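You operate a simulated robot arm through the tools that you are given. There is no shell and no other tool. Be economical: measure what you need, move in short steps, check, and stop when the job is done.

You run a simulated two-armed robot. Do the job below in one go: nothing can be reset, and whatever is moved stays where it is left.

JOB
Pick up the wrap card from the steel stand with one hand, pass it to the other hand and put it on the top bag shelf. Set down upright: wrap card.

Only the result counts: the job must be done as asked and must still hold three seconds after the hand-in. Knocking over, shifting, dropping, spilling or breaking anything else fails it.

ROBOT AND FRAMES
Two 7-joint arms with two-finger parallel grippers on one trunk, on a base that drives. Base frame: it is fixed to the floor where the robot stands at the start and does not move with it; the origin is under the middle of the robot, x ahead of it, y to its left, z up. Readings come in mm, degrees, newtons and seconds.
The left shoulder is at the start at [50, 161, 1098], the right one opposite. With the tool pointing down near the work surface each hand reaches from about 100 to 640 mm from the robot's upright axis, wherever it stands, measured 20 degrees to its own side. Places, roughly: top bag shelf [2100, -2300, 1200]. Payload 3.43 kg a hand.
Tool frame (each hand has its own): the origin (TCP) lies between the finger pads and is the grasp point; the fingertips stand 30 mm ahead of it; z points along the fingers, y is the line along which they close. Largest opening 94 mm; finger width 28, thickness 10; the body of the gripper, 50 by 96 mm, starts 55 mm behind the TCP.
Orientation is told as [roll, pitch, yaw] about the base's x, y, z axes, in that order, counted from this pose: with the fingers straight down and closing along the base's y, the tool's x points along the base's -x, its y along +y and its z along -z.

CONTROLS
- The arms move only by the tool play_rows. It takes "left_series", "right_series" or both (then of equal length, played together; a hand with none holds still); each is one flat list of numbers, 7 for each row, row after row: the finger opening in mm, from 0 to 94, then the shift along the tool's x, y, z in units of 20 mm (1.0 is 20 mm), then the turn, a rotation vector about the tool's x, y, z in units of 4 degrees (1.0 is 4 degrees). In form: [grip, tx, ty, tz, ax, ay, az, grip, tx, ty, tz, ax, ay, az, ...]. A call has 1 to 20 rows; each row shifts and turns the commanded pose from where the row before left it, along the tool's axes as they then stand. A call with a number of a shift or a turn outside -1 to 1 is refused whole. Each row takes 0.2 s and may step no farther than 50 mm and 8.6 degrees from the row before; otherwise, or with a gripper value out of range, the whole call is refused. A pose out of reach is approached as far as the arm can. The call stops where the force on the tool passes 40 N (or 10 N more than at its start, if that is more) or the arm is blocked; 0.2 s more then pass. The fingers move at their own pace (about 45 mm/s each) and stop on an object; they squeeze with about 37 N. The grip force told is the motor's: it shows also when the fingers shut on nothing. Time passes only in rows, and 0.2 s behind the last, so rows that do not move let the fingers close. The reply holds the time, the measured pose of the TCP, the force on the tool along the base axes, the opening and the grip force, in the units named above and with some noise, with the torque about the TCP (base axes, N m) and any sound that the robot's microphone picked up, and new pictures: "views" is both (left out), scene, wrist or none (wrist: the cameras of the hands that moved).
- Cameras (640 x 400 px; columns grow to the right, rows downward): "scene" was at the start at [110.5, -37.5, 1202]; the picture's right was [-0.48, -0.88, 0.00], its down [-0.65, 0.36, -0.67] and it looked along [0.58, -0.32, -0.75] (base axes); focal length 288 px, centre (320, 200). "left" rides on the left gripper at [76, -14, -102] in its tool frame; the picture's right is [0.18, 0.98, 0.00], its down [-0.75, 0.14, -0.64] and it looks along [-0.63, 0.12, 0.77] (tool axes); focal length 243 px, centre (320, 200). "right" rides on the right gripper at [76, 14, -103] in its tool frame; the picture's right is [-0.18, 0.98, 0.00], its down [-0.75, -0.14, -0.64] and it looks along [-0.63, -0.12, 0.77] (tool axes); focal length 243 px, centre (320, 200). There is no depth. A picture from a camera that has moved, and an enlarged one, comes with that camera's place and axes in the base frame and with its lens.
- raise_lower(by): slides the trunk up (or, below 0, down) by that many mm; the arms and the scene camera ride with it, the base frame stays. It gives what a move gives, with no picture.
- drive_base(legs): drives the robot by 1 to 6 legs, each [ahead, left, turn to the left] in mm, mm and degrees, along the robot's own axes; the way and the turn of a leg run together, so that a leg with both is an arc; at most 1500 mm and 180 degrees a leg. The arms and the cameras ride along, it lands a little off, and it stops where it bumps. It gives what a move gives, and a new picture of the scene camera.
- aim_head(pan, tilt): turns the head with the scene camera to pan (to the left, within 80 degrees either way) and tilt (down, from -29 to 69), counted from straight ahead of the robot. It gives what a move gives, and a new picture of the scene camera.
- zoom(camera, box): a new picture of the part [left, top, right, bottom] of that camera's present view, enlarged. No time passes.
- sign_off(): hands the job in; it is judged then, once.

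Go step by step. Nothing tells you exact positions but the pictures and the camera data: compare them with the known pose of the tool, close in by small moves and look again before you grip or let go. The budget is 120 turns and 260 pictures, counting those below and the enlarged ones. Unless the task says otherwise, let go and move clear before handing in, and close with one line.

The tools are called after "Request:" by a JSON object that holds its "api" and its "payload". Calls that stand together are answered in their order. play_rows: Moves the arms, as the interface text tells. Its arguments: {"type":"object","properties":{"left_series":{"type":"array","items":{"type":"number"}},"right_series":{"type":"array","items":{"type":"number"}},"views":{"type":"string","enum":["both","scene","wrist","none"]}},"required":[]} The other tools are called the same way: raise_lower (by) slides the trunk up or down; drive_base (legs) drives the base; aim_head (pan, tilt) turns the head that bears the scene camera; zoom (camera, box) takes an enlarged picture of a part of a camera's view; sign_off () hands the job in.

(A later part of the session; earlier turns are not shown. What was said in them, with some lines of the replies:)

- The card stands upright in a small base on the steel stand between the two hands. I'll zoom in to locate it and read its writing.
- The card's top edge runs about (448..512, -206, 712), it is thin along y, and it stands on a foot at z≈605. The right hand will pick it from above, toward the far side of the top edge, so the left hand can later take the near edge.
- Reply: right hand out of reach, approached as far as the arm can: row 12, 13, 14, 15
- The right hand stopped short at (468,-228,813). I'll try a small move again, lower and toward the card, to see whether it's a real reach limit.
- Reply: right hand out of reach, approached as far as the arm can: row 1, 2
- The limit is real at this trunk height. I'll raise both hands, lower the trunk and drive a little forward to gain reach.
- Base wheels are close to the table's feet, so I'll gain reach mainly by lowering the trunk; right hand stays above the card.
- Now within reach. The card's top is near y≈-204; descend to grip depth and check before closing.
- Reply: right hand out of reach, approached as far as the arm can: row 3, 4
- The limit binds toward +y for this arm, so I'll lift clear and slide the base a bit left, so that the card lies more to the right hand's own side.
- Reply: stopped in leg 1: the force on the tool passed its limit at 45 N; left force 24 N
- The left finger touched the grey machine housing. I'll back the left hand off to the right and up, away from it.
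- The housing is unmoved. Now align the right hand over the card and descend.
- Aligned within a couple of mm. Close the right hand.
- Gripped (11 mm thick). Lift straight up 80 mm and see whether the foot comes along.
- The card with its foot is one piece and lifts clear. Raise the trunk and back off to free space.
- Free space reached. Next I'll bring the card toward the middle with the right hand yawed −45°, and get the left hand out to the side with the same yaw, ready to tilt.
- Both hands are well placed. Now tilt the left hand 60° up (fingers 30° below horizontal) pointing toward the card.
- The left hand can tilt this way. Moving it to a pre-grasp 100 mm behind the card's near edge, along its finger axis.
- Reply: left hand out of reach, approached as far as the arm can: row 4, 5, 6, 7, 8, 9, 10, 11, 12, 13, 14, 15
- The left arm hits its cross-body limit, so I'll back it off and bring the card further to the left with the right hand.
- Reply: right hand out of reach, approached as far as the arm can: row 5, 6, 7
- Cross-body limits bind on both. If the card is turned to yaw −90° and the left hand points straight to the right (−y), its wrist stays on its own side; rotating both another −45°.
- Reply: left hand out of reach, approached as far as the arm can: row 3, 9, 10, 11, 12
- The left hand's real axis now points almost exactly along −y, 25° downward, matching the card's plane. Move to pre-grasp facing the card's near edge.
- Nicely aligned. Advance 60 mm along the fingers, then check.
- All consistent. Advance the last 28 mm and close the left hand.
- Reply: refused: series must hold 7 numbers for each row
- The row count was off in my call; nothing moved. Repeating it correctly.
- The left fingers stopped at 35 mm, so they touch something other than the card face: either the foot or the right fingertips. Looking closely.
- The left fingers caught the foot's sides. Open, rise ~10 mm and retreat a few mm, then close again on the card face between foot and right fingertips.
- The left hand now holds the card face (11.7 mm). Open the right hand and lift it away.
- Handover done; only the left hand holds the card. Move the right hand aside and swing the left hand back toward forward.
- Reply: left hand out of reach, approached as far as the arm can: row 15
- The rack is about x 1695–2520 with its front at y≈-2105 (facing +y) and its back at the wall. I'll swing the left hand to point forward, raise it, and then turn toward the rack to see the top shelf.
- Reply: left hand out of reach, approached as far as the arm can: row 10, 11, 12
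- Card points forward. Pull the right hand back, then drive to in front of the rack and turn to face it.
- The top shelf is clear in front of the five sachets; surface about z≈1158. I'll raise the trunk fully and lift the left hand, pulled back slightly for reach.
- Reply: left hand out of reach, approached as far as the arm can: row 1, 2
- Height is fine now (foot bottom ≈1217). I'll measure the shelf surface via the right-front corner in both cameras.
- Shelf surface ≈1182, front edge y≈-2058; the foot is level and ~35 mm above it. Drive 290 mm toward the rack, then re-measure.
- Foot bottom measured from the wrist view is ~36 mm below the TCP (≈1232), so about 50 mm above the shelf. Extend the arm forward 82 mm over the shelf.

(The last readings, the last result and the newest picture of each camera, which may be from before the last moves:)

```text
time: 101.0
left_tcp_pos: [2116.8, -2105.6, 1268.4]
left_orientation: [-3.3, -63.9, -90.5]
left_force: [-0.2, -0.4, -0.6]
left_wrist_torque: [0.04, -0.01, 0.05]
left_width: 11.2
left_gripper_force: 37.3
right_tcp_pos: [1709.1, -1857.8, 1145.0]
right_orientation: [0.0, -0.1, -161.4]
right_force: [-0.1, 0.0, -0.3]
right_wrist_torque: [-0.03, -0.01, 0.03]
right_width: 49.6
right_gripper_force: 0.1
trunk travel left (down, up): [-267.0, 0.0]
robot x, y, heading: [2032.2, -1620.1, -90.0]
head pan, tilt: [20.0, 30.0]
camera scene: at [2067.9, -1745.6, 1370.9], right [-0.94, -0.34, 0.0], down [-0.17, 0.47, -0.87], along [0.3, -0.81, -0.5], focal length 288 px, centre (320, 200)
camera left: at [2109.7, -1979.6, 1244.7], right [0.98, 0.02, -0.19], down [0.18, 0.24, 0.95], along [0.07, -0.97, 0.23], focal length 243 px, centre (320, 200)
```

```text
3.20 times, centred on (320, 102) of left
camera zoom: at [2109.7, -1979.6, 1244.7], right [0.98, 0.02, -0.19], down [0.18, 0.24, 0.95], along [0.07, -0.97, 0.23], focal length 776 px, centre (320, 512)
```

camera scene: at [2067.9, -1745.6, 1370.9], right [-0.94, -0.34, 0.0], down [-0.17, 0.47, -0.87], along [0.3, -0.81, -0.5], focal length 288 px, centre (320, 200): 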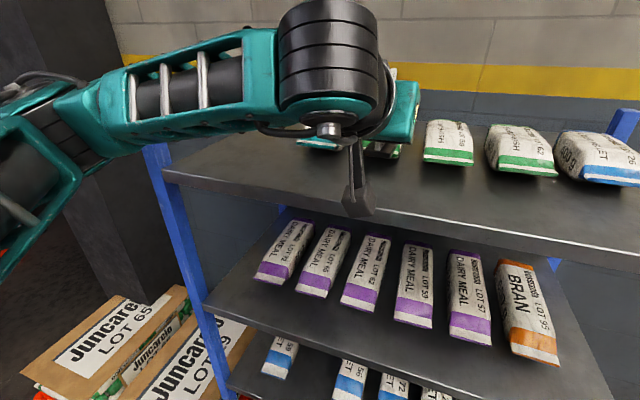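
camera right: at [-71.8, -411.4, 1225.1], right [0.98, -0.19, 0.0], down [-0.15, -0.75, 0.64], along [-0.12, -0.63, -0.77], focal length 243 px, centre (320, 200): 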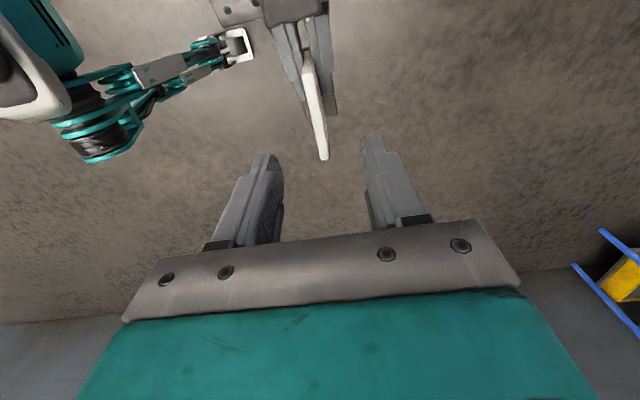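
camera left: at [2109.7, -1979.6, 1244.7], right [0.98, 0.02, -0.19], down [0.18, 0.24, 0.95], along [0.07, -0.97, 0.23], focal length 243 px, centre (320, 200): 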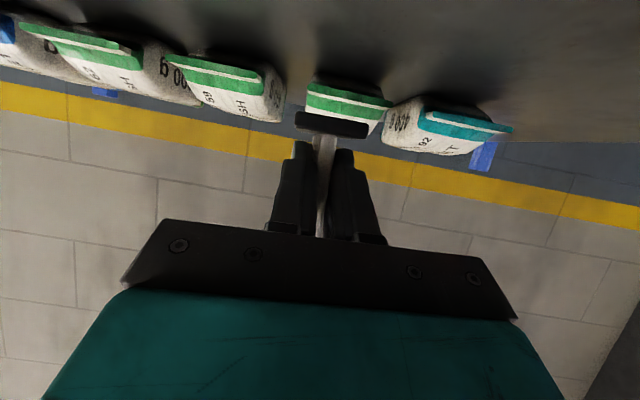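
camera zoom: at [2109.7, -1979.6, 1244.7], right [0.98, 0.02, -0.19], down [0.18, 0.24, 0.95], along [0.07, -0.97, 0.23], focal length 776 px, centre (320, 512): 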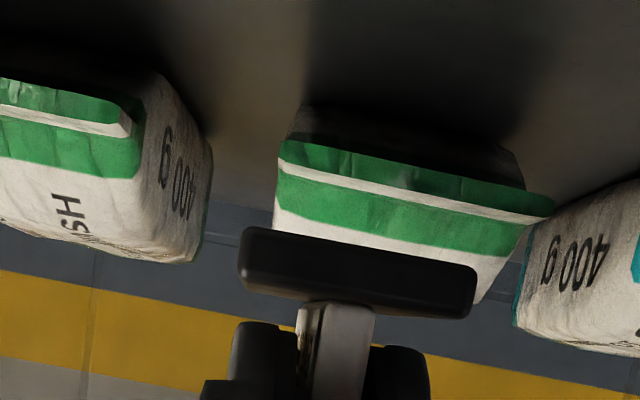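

Sachet front is ~80 mm beyond the foot. Lower 35 mm and look again.

Request:
{"api": "play_rows", "payload": {"left_series": [0, 0.52, 0.015, 0.25, 0, 0, 0, 0, 0.52, 0.015, 0.25, 0, 0, 0, 0, 0.52, 0.015, 0.25, 0, 0, 0, 0, 0, 0, 0, 0, 0, 0], "views": "both"}}

Request:
{"api": "zoom", "payload": {"camera": "left", "box": [220, 40, 420, 165]}}

```text
time: 102.0
left_tcp_pos: [2118.2, -2105.9, 1234.0]
left_orientation: [-3.3, -64.0, -90.5]
left_force: [-0.2, -0.5, -0.4]
left_wrist_torque: [0.02, 0.0, -0.01]
left_width: 11.5
left_gripper_force: 37.2
right_tcp_pos: [1710.4, -1856.9, 1143.4]
right_orientation: [0.1, 0.0, -161.5]
right_force: [0.3, 0.8, 0.0]
right_wrist_torque: [-0.02, -0.03, 0.05]
right_width: 50.0
right_gripper_force: 0.2
trunk travel left (down, up): [-267.0, 0.0]
robot x, y, heading: [2034.7, -1618.7, -90.2]
head pan, tilt: [20.0, 30.0]
camera scene: at [2067.8, -1745.7, 1370.9], right [-0.94, -0.34, 0.0], down [-0.17, 0.47, -0.87], along [0.3, -0.81, -0.5], focal length 288 px, centre (320, 200)
camera left: at [2109.7, -1979.2, 1209.4], right [0.98, 0.02, -0.19], down [0.18, 0.24, 0.95], along [0.07, -0.97, 0.23], focal length 243 px, centre (320, 200)
```

scene: 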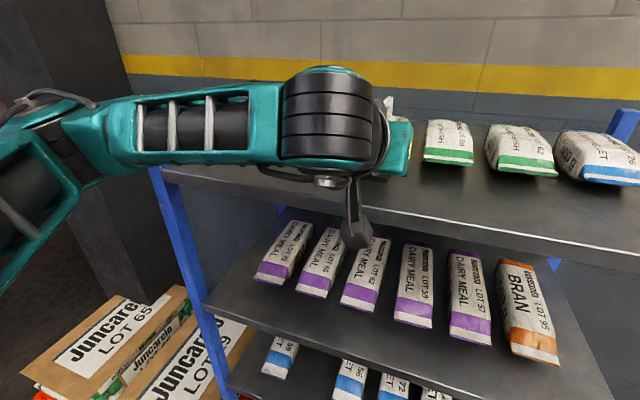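
left: 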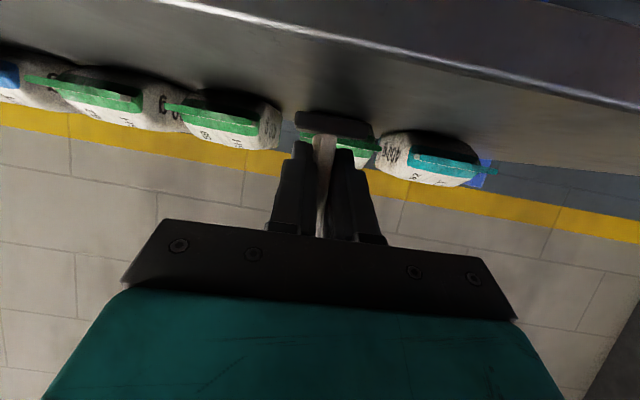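

```text
3.20 times, centred on (320, 102) of left
camera zoom: at [2109.7, -1979.2, 1209.4], right [0.98, 0.02, -0.19], down [0.18, 0.24, 0.95], along [0.07, -0.97, 0.23], focal length 776 px, centre (320, 512)
```

zoom: 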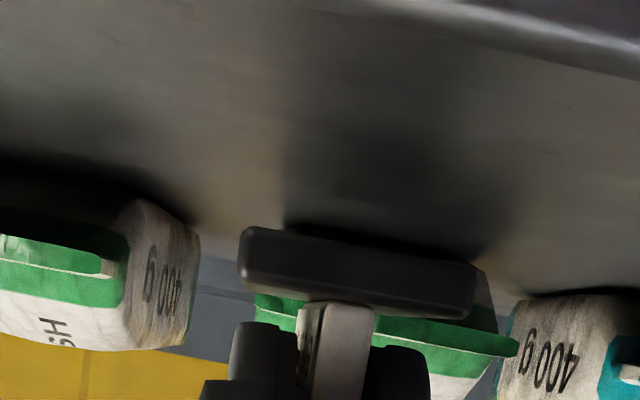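

Shelf surface ≈1178, about 20 mm under the foot. Lower 12 mm, then in small steps watching the force.

Request:
{"api": "play_rows", "payload": {"left_series": [0, 0.27, 0.008, 0.13, 0, 0, 0, 0, 0.27, 0.008, 0.13, 0, 0, 0, 0, 0, 0, 0, 0, 0, 0], "views": "none"}}

Request:
{"api": "zoom", "payload": {"camera": "left", "box": [220, 40, 420, 165]}}

```text
time: 102.8
left_tcp_pos: [2117.9, -2104.3, 1222.4]
left_orientation: [-3.2, -64.0, -90.6]
left_force: [0.6, -0.4, -0.6]
left_wrist_torque: [0.03, 0.03, -0.01]
left_width: 11.6
left_gripper_force: 36.9
right_tcp_pos: [1709.4, -1856.6, 1143.8]
right_orientation: [0.0, 0.0, -161.5]
right_force: [-0.6, 0.5, -0.1]
right_wrist_torque: [-0.01, -0.03, 0.03]
right_width: 50.1
right_gripper_force: 0.0
trunk travel left (down, up): [-267.0, 0.0]
robot x, y, heading: [2036.5, -1622.8, -90.0]
head pan, tilt: [20.0, 30.0]
```

```text
3.20 times, centred on (320, 102) of left
camera zoom: at [2109.9, -1978.4, 1198.1], right [0.98, 0.02, -0.19], down [0.18, 0.24, 0.95], along [0.07, -0.97, 0.23], focal length 776 px, centre (320, 512)
```

zoom: 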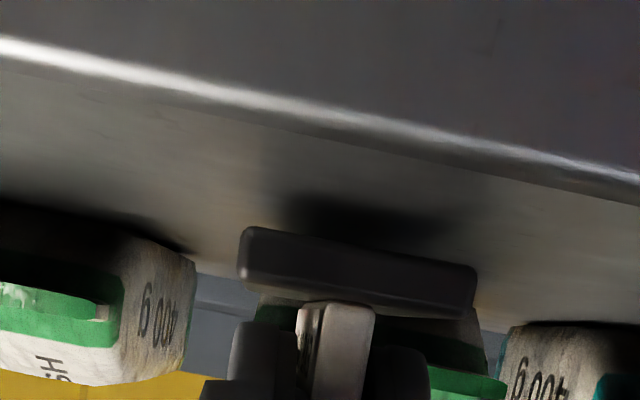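

Request:
{"api": "play_rows", "payload": {"left_series": [0, 0.22, 0.006, 0.11, 0, 0, 0, 0, 0, 0, 0, 0, 0, 0], "views": "none"}}

Request:
{"api": "zoom", "payload": {"camera": "left", "box": [220, 40, 420, 165]}}

```text
time: 103.3
left_tcp_pos: [2117.1, -2105.5, 1216.6]
left_orientation: [-3.4, -64.0, -90.4]
left_force: [0.1, -0.7, -0.6]
left_wrist_torque: [0.02, 0.0, -0.05]
left_width: 11.3
left_gripper_force: 36.6
right_tcp_pos: [1709.4, -1857.3, 1144.0]
right_orientation: [-0.1, 0.1, -161.6]
right_force: [0.1, -0.4, -0.8]
right_wrist_torque: [-0.02, 0.0, 0.0]
right_width: 50.0
right_gripper_force: 0.1
trunk travel left (down, up): [-267.0, 0.0]
robot x, y, heading: [2033.6, -1620.3, -90.0]
head pan, tilt: [20.0, 30.0]
```

```text
3.20 times, centred on (320, 102) of left
camera zoom: at [2110.1, -1978.6, 1193.0], right [0.98, 0.02, -0.19], down [0.18, 0.24, 0.95], along [0.07, -0.97, 0.23], focal length 776 px, centre (320, 512)
```

zoom: 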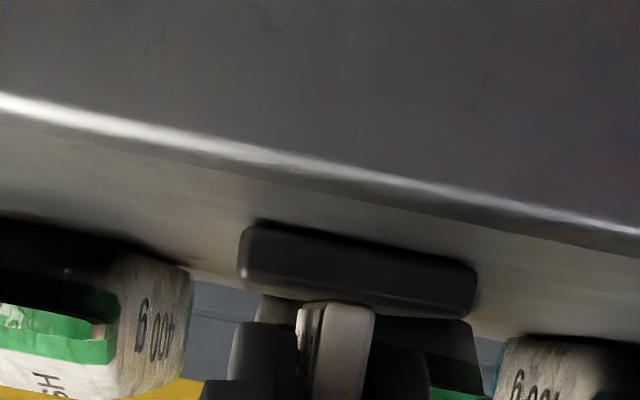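

Almost touching. Small 1.6 mm steps now.

Request:
{"api": "play_rows", "payload": {"left_series": [0, 0.07, 0.002, 0.035, 0, 0, 0, 0, 0, 0, 0, 0, 0, 0], "views": "none"}}

Request:
{"api": "play_rows", "payload": {"left_series": [0, 0.07, 0.002, 0.035, 0, 0, 0, 0, 0, 0, 0, 0, 0, 0], "views": "none"}}

Request:
{"api": "zoom", "payload": {"camera": "left", "box": [220, 40, 420, 165]}}

```text
time: 104.0
left_tcp_pos: [2115.8, -2105.9, 1216.7]
left_orientation: [-3.3, -64.2, -90.3]
left_force: [0.0, -0.7, 4.8]
left_wrist_torque: [-0.41, -0.09, -0.01]
left_width: 11.4
left_gripper_force: 37.2
right_tcp_pos: [1710.0, -1855.7, 1144.2]
right_orientation: [0.2, 0.0, -161.5]
right_force: [0.0, 0.5, 0.0]
right_wrist_torque: [0.01, 0.03, -0.02]
right_width: 50.1
right_gripper_force: 0.0
trunk travel left (down, up): [-267.0, 0.0]
robot x, y, heading: [2037.6, -1618.2, -89.9]
head pan, tilt: [20.0, 30.0]
```

```text
time: 104.5
left_tcp_pos: [2117.2, -2103.7, 1215.1]
left_orientation: [-3.4, -64.4, -90.3]
left_force: [-0.1, -2.8, 15.2]
left_wrist_torque: [-0.4, -0.26, -0.02]
left_width: 11.5
left_gripper_force: 37.2
right_tcp_pos: [1709.4, -1856.2, 1145.4]
right_orientation: [0.2, 0.1, -161.4]
right_force: [0.6, 0.8, 0.4]
right_wrist_torque: [0.01, -0.01, 0.0]
right_width: 50.1
right_gripper_force: 0.2
trunk travel left (down, up): [-267.0, 0.0]
robot x, y, heading: [2039.9, -1622.7, -90.2]
head pan, tilt: [20.0, 30.0]
```

```text
3.20 times, centred on (320, 102) of left
camera zoom: at [2109.9, -1978.3, 1191.3], right [0.98, 0.02, -0.19], down [0.18, 0.24, 0.95], along [0.07, -0.97, 0.24], focal length 776 px, centre (320, 512)
```

zoom: 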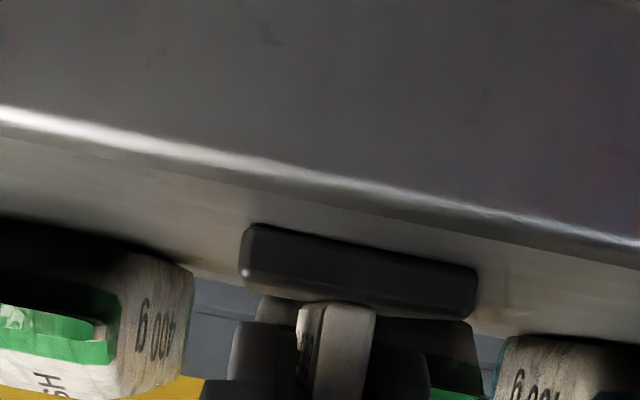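

The foot sits flat (15 N, torque consistent with its centre). Ease off slightly, open, and check.

Request:
{"api": "play_rows", "payload": {"left_series": [0, -0.045, 0, -0.02, 0, 0, 0, 13, 0, 0, 0, 0, 0, 0, 16, 0, 0, 0, 0, 0, 0, 22, 0, 0, 0, 0, 0, 0, 40, 0, 0, 0, 0, 0, 0, 60, 0, 0, 0, 0, 0, 0, 60, 0, 0, 0, 0, 0, 0], "views": "wrist"}}

Request:
{"api": "zoom", "payload": {"camera": "left", "box": [220, 60, 420, 260]}}

```text
time: 106.2
left_tcp_pos: [2118.4, -2105.6, 1214.9]
left_orientation: [-3.2, -64.0, -90.5]
left_force: [-0.7, 0.1, 2.7]
left_wrist_torque: [-0.08, -0.01, 0.01]
left_width: 59.2
left_gripper_force: 0.2
right_tcp_pos: [1709.4, -1856.9, 1144.7]
right_orientation: [0.0, 0.0, -161.5]
right_force: [-0.2, 0.4, -0.1]
right_wrist_torque: [-0.01, 0.01, -0.01]
right_width: 50.0
right_gripper_force: 0.0
trunk travel left (down, up): [-267.0, 0.0]
robot x, y, heading: [2034.0, -1622.3, -90.1]
head pan, tilt: [20.0, 30.0]
camera left: at [2110.1, -1978.3, 1190.7], right [0.98, 0.02, -0.19], down [0.18, 0.24, 0.95], along [0.07, -0.97, 0.23], focal length 243 px, centre (320, 200)
```

left: 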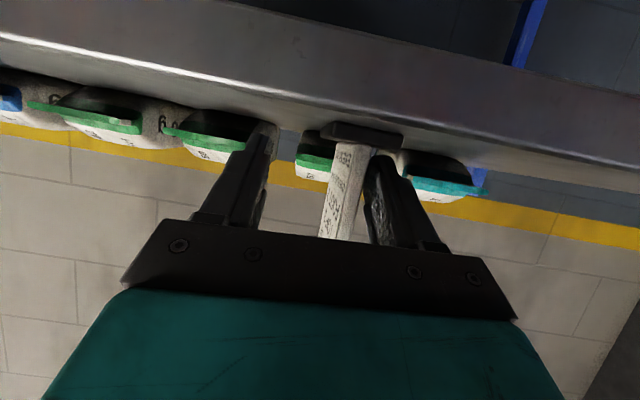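

```text
2.00 times, centred on (320, 160) of left
camera zoom: at [2110.1, -1978.3, 1190.7], right [0.98, 0.02, -0.19], down [0.18, 0.24, 0.95], along [0.07, -0.97, 0.23], focal length 485 px, centre (320, 280)
```

zoom: 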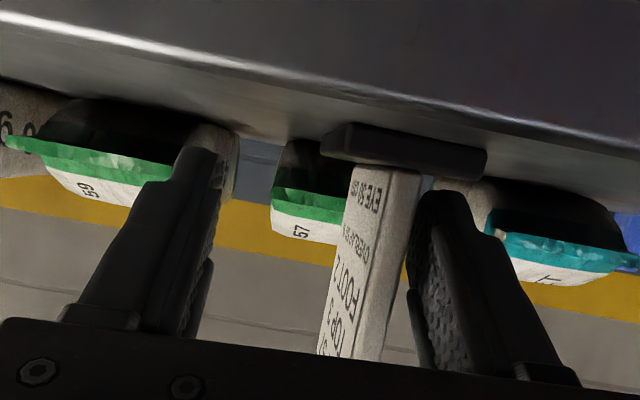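

The card stands free, but the right-side finger rests on the foot and dragged it a little sideways. Raise 8 mm straight up, recentre by ~12 mm in x, and look before retreating.

Request:
{"api": "play_rows", "payload": {"left_series": [60, -0.18, 0, -0.085, 0, 0, 0, 60, -0.18, 0, -0.085, 0, 0, 0, 60, 0, 0.3, 0, 0, 0, 0, 60, 0, 0.3, 0, 0, 0, 0, 60, 0, 0, 0, 0, 0, 0], "views": "none"}}

Request:
{"api": "zoom", "payload": {"camera": "left", "box": [220, 60, 420, 260]}}

Request:
{"api": "aim_head", "payload": {"pan": 5, "tilt": 22}}

```text
time: 107.3
left_tcp_pos: [2129.1, -2104.6, 1220.8]
left_orientation: [-3.3, -64.1, -90.6]
left_force: [0.2, -0.7, -0.2]
left_wrist_torque: [-0.04, 0.02, -0.01]
left_width: 60.0
left_gripper_force: 0.2
right_tcp_pos: [1708.4, -1857.4, 1144.7]
right_orientation: [0.0, 0.0, -161.5]
right_force: [-0.2, 0.6, 0.1]
right_wrist_torque: [-0.01, 0.0, -0.01]
right_width: 49.8
right_gripper_force: 0.0
trunk travel left (down, up): [-267.0, 0.0]
robot x, y, heading: [2036.0, -1622.2, -90.1]
head pan, tilt: [20.0, 30.0]
```

```text
2.00 times, centred on (320, 160) of left
camera zoom: at [2121.9, -1978.9, 1198.3], right [0.98, 0.02, -0.19], down [0.18, 0.24, 0.95], along [0.07, -0.97, 0.23], focal length 485 px, centre (320, 280)
```

zoom: 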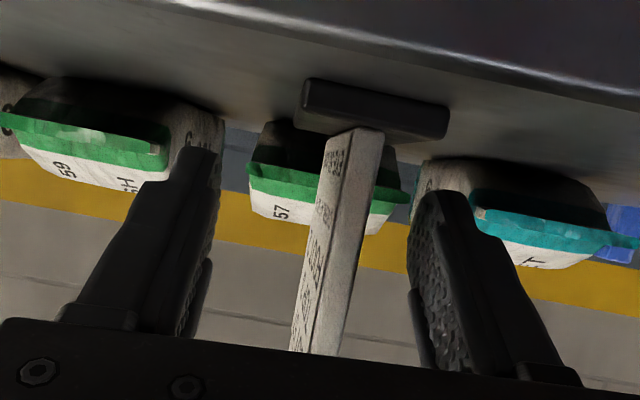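

```text
time: 108.1
left_tcp_pos: [2128.8, -2105.1, 1222.6]
left_orientation: [-3.1, -64.0, -90.4]
left_force: [0.1, -0.3, -0.3]
left_wrist_torque: [0.02, 0.0, 0.04]
left_width: 60.1
left_gripper_force: 0.0
right_tcp_pos: [1709.8, -1856.1, 1144.8]
right_orientation: [0.0, 0.0, -161.5]
right_force: [0.7, -0.3, -0.2]
right_wrist_torque: [-0.01, -0.05, 0.02]
right_width: 50.0
right_gripper_force: 0.0
trunk travel left (down, up): [-267.0, 0.0]
robot x, y, heading: [2037.1, -1619.9, -89.9]
head pan, tilt: [5.0, 22.0]
camera scene: at [2045.1, -1753.1, 1383.7], right [-1.0, -0.09, 0.0], down [-0.03, 0.37, -0.93], along [0.08, -0.92, -0.37], focal length 288 px, centre (320, 200)
```

scene: 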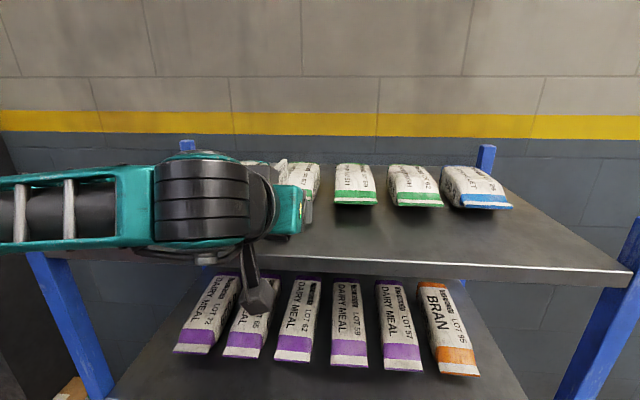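

Card stands upright and clear between the fingers. Retreat along the finger axis.

Request:
{"api": "play_rows", "payload": {"left_series": [60, 0, 0, -0.5, 0, 0, 0, 60, 0, 0, -1, 0, 0, 0, 60, 0, 0, -1, 0, 0, 0, 60, 0, 0, -1, 0, 0, 0, 60, 0, 0, -1, 0, 0, 0, 60, 0, 0, 0, 0, 0, 0], "views": "wrist"}}

Request:
{"api": "drive_base", "payload": {"legs": [[-350, 0, 0]]}}

```text
time: 109.5
left_tcp_pos: [2136.0, -2022.9, 1262.3]
left_orientation: [-3.3, -64.0, -90.5]
left_force: [0.2, -0.9, -0.1]
left_wrist_torque: [-0.01, -0.03, -0.01]
left_width: 59.8
left_gripper_force: 0.0
right_tcp_pos: [1709.5, -1856.7, 1144.2]
right_orientation: [0.0, 0.0, -161.4]
right_force: [-0.2, 0.2, 0.1]
right_wrist_torque: [-0.01, 0.01, 0.04]
right_width: 50.0
right_gripper_force: 0.1
trunk travel left (down, up): [-267.0, 0.0]
robot x, y, heading: [2032.9, -1617.6, -90.2]
head pan, tilt: [5.0, 22.0]
camera left: at [2127.4, -1898.0, 1238.3], right [0.98, 0.02, -0.19], down [0.18, 0.24, 0.95], along [0.07, -0.97, 0.23], focal length 243 px, centre (320, 200)
```

left: 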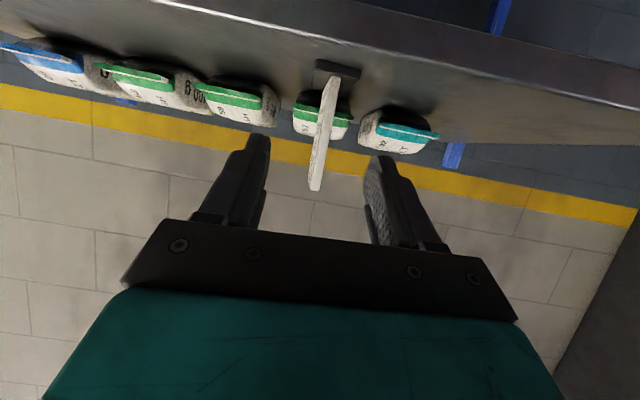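

```text
time: 111.8
left_tcp_pos: [2133.5, -1671.7, 1263.0]
left_orientation: [-3.3, -64.0, -91.0]
left_force: [0.2, 0.4, 0.2]
left_wrist_torque: [0.01, -0.04, 0.01]
left_width: 60.0
left_gripper_force: 0.0
right_tcp_pos: [1710.3, -1501.1, 1144.2]
right_orientation: [0.0, 0.1, -162.0]
right_force: [-0.6, -0.3, 0.3]
right_wrist_torque: [-0.03, 0.0, -0.02]
right_width: 50.2
right_gripper_force: 0.1
trunk travel left (down, up): [-267.0, 0.0]
robot x, y, heading: [2037.6, -1268.1, -90.5]
head pan, tilt: [5.0, 22.0]
camera scene: at [2045.9, -1400.1, 1383.8], right [-1.0, -0.08, 0.0], down [-0.03, 0.37, -0.93], along [0.07, -0.92, -0.37], focal length 288 px, centre (320, 200)
```

scene: 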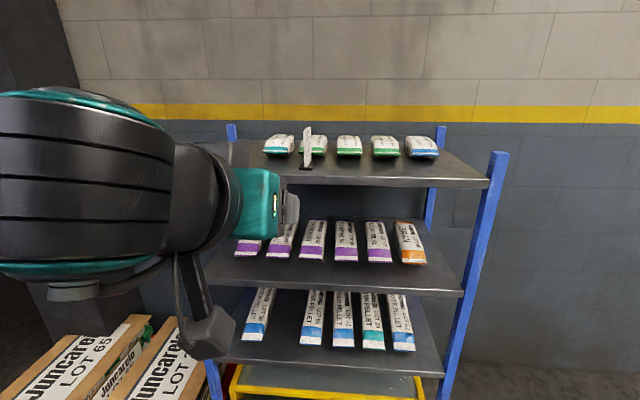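

Request:
{"api": "zoom", "payload": {"camera": "scene", "box": [240, 110, 380, 200]}}

```text
4.44 times, centred on (310, 155) of scene
camera zoom: at [2045.9, -1400.1, 1383.8], right [-1.0, -0.08, 0.0], down [-0.03, 0.37, -0.93], along [0.07, -0.92, -0.37], focal length 1278 px, centre (364, 400)
```

zoom: 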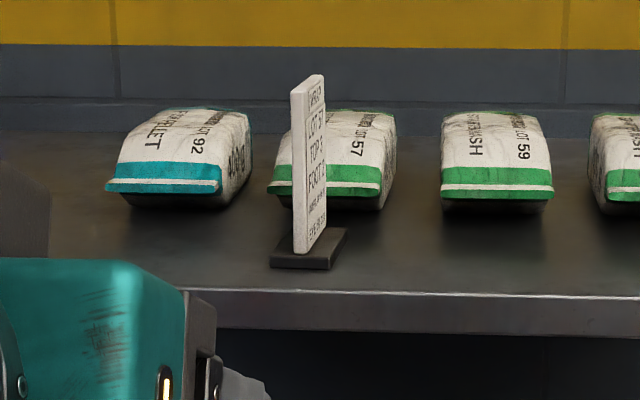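

The wrap card stands upright on the top bag shelf, in front of the sachets, with both hands clear. I'm handing in.

Request:
{"api": "sign_off", "payload": {}}

```text
The job is handed in.
```

The wrap card was picked up with the right hand, passed to the left, and now stands upright on the top bag shelf. Early on, the left finger bumped the grey machine housing with a short contact of about 45 N. The housing looked unmoved in the pictures afterwards.
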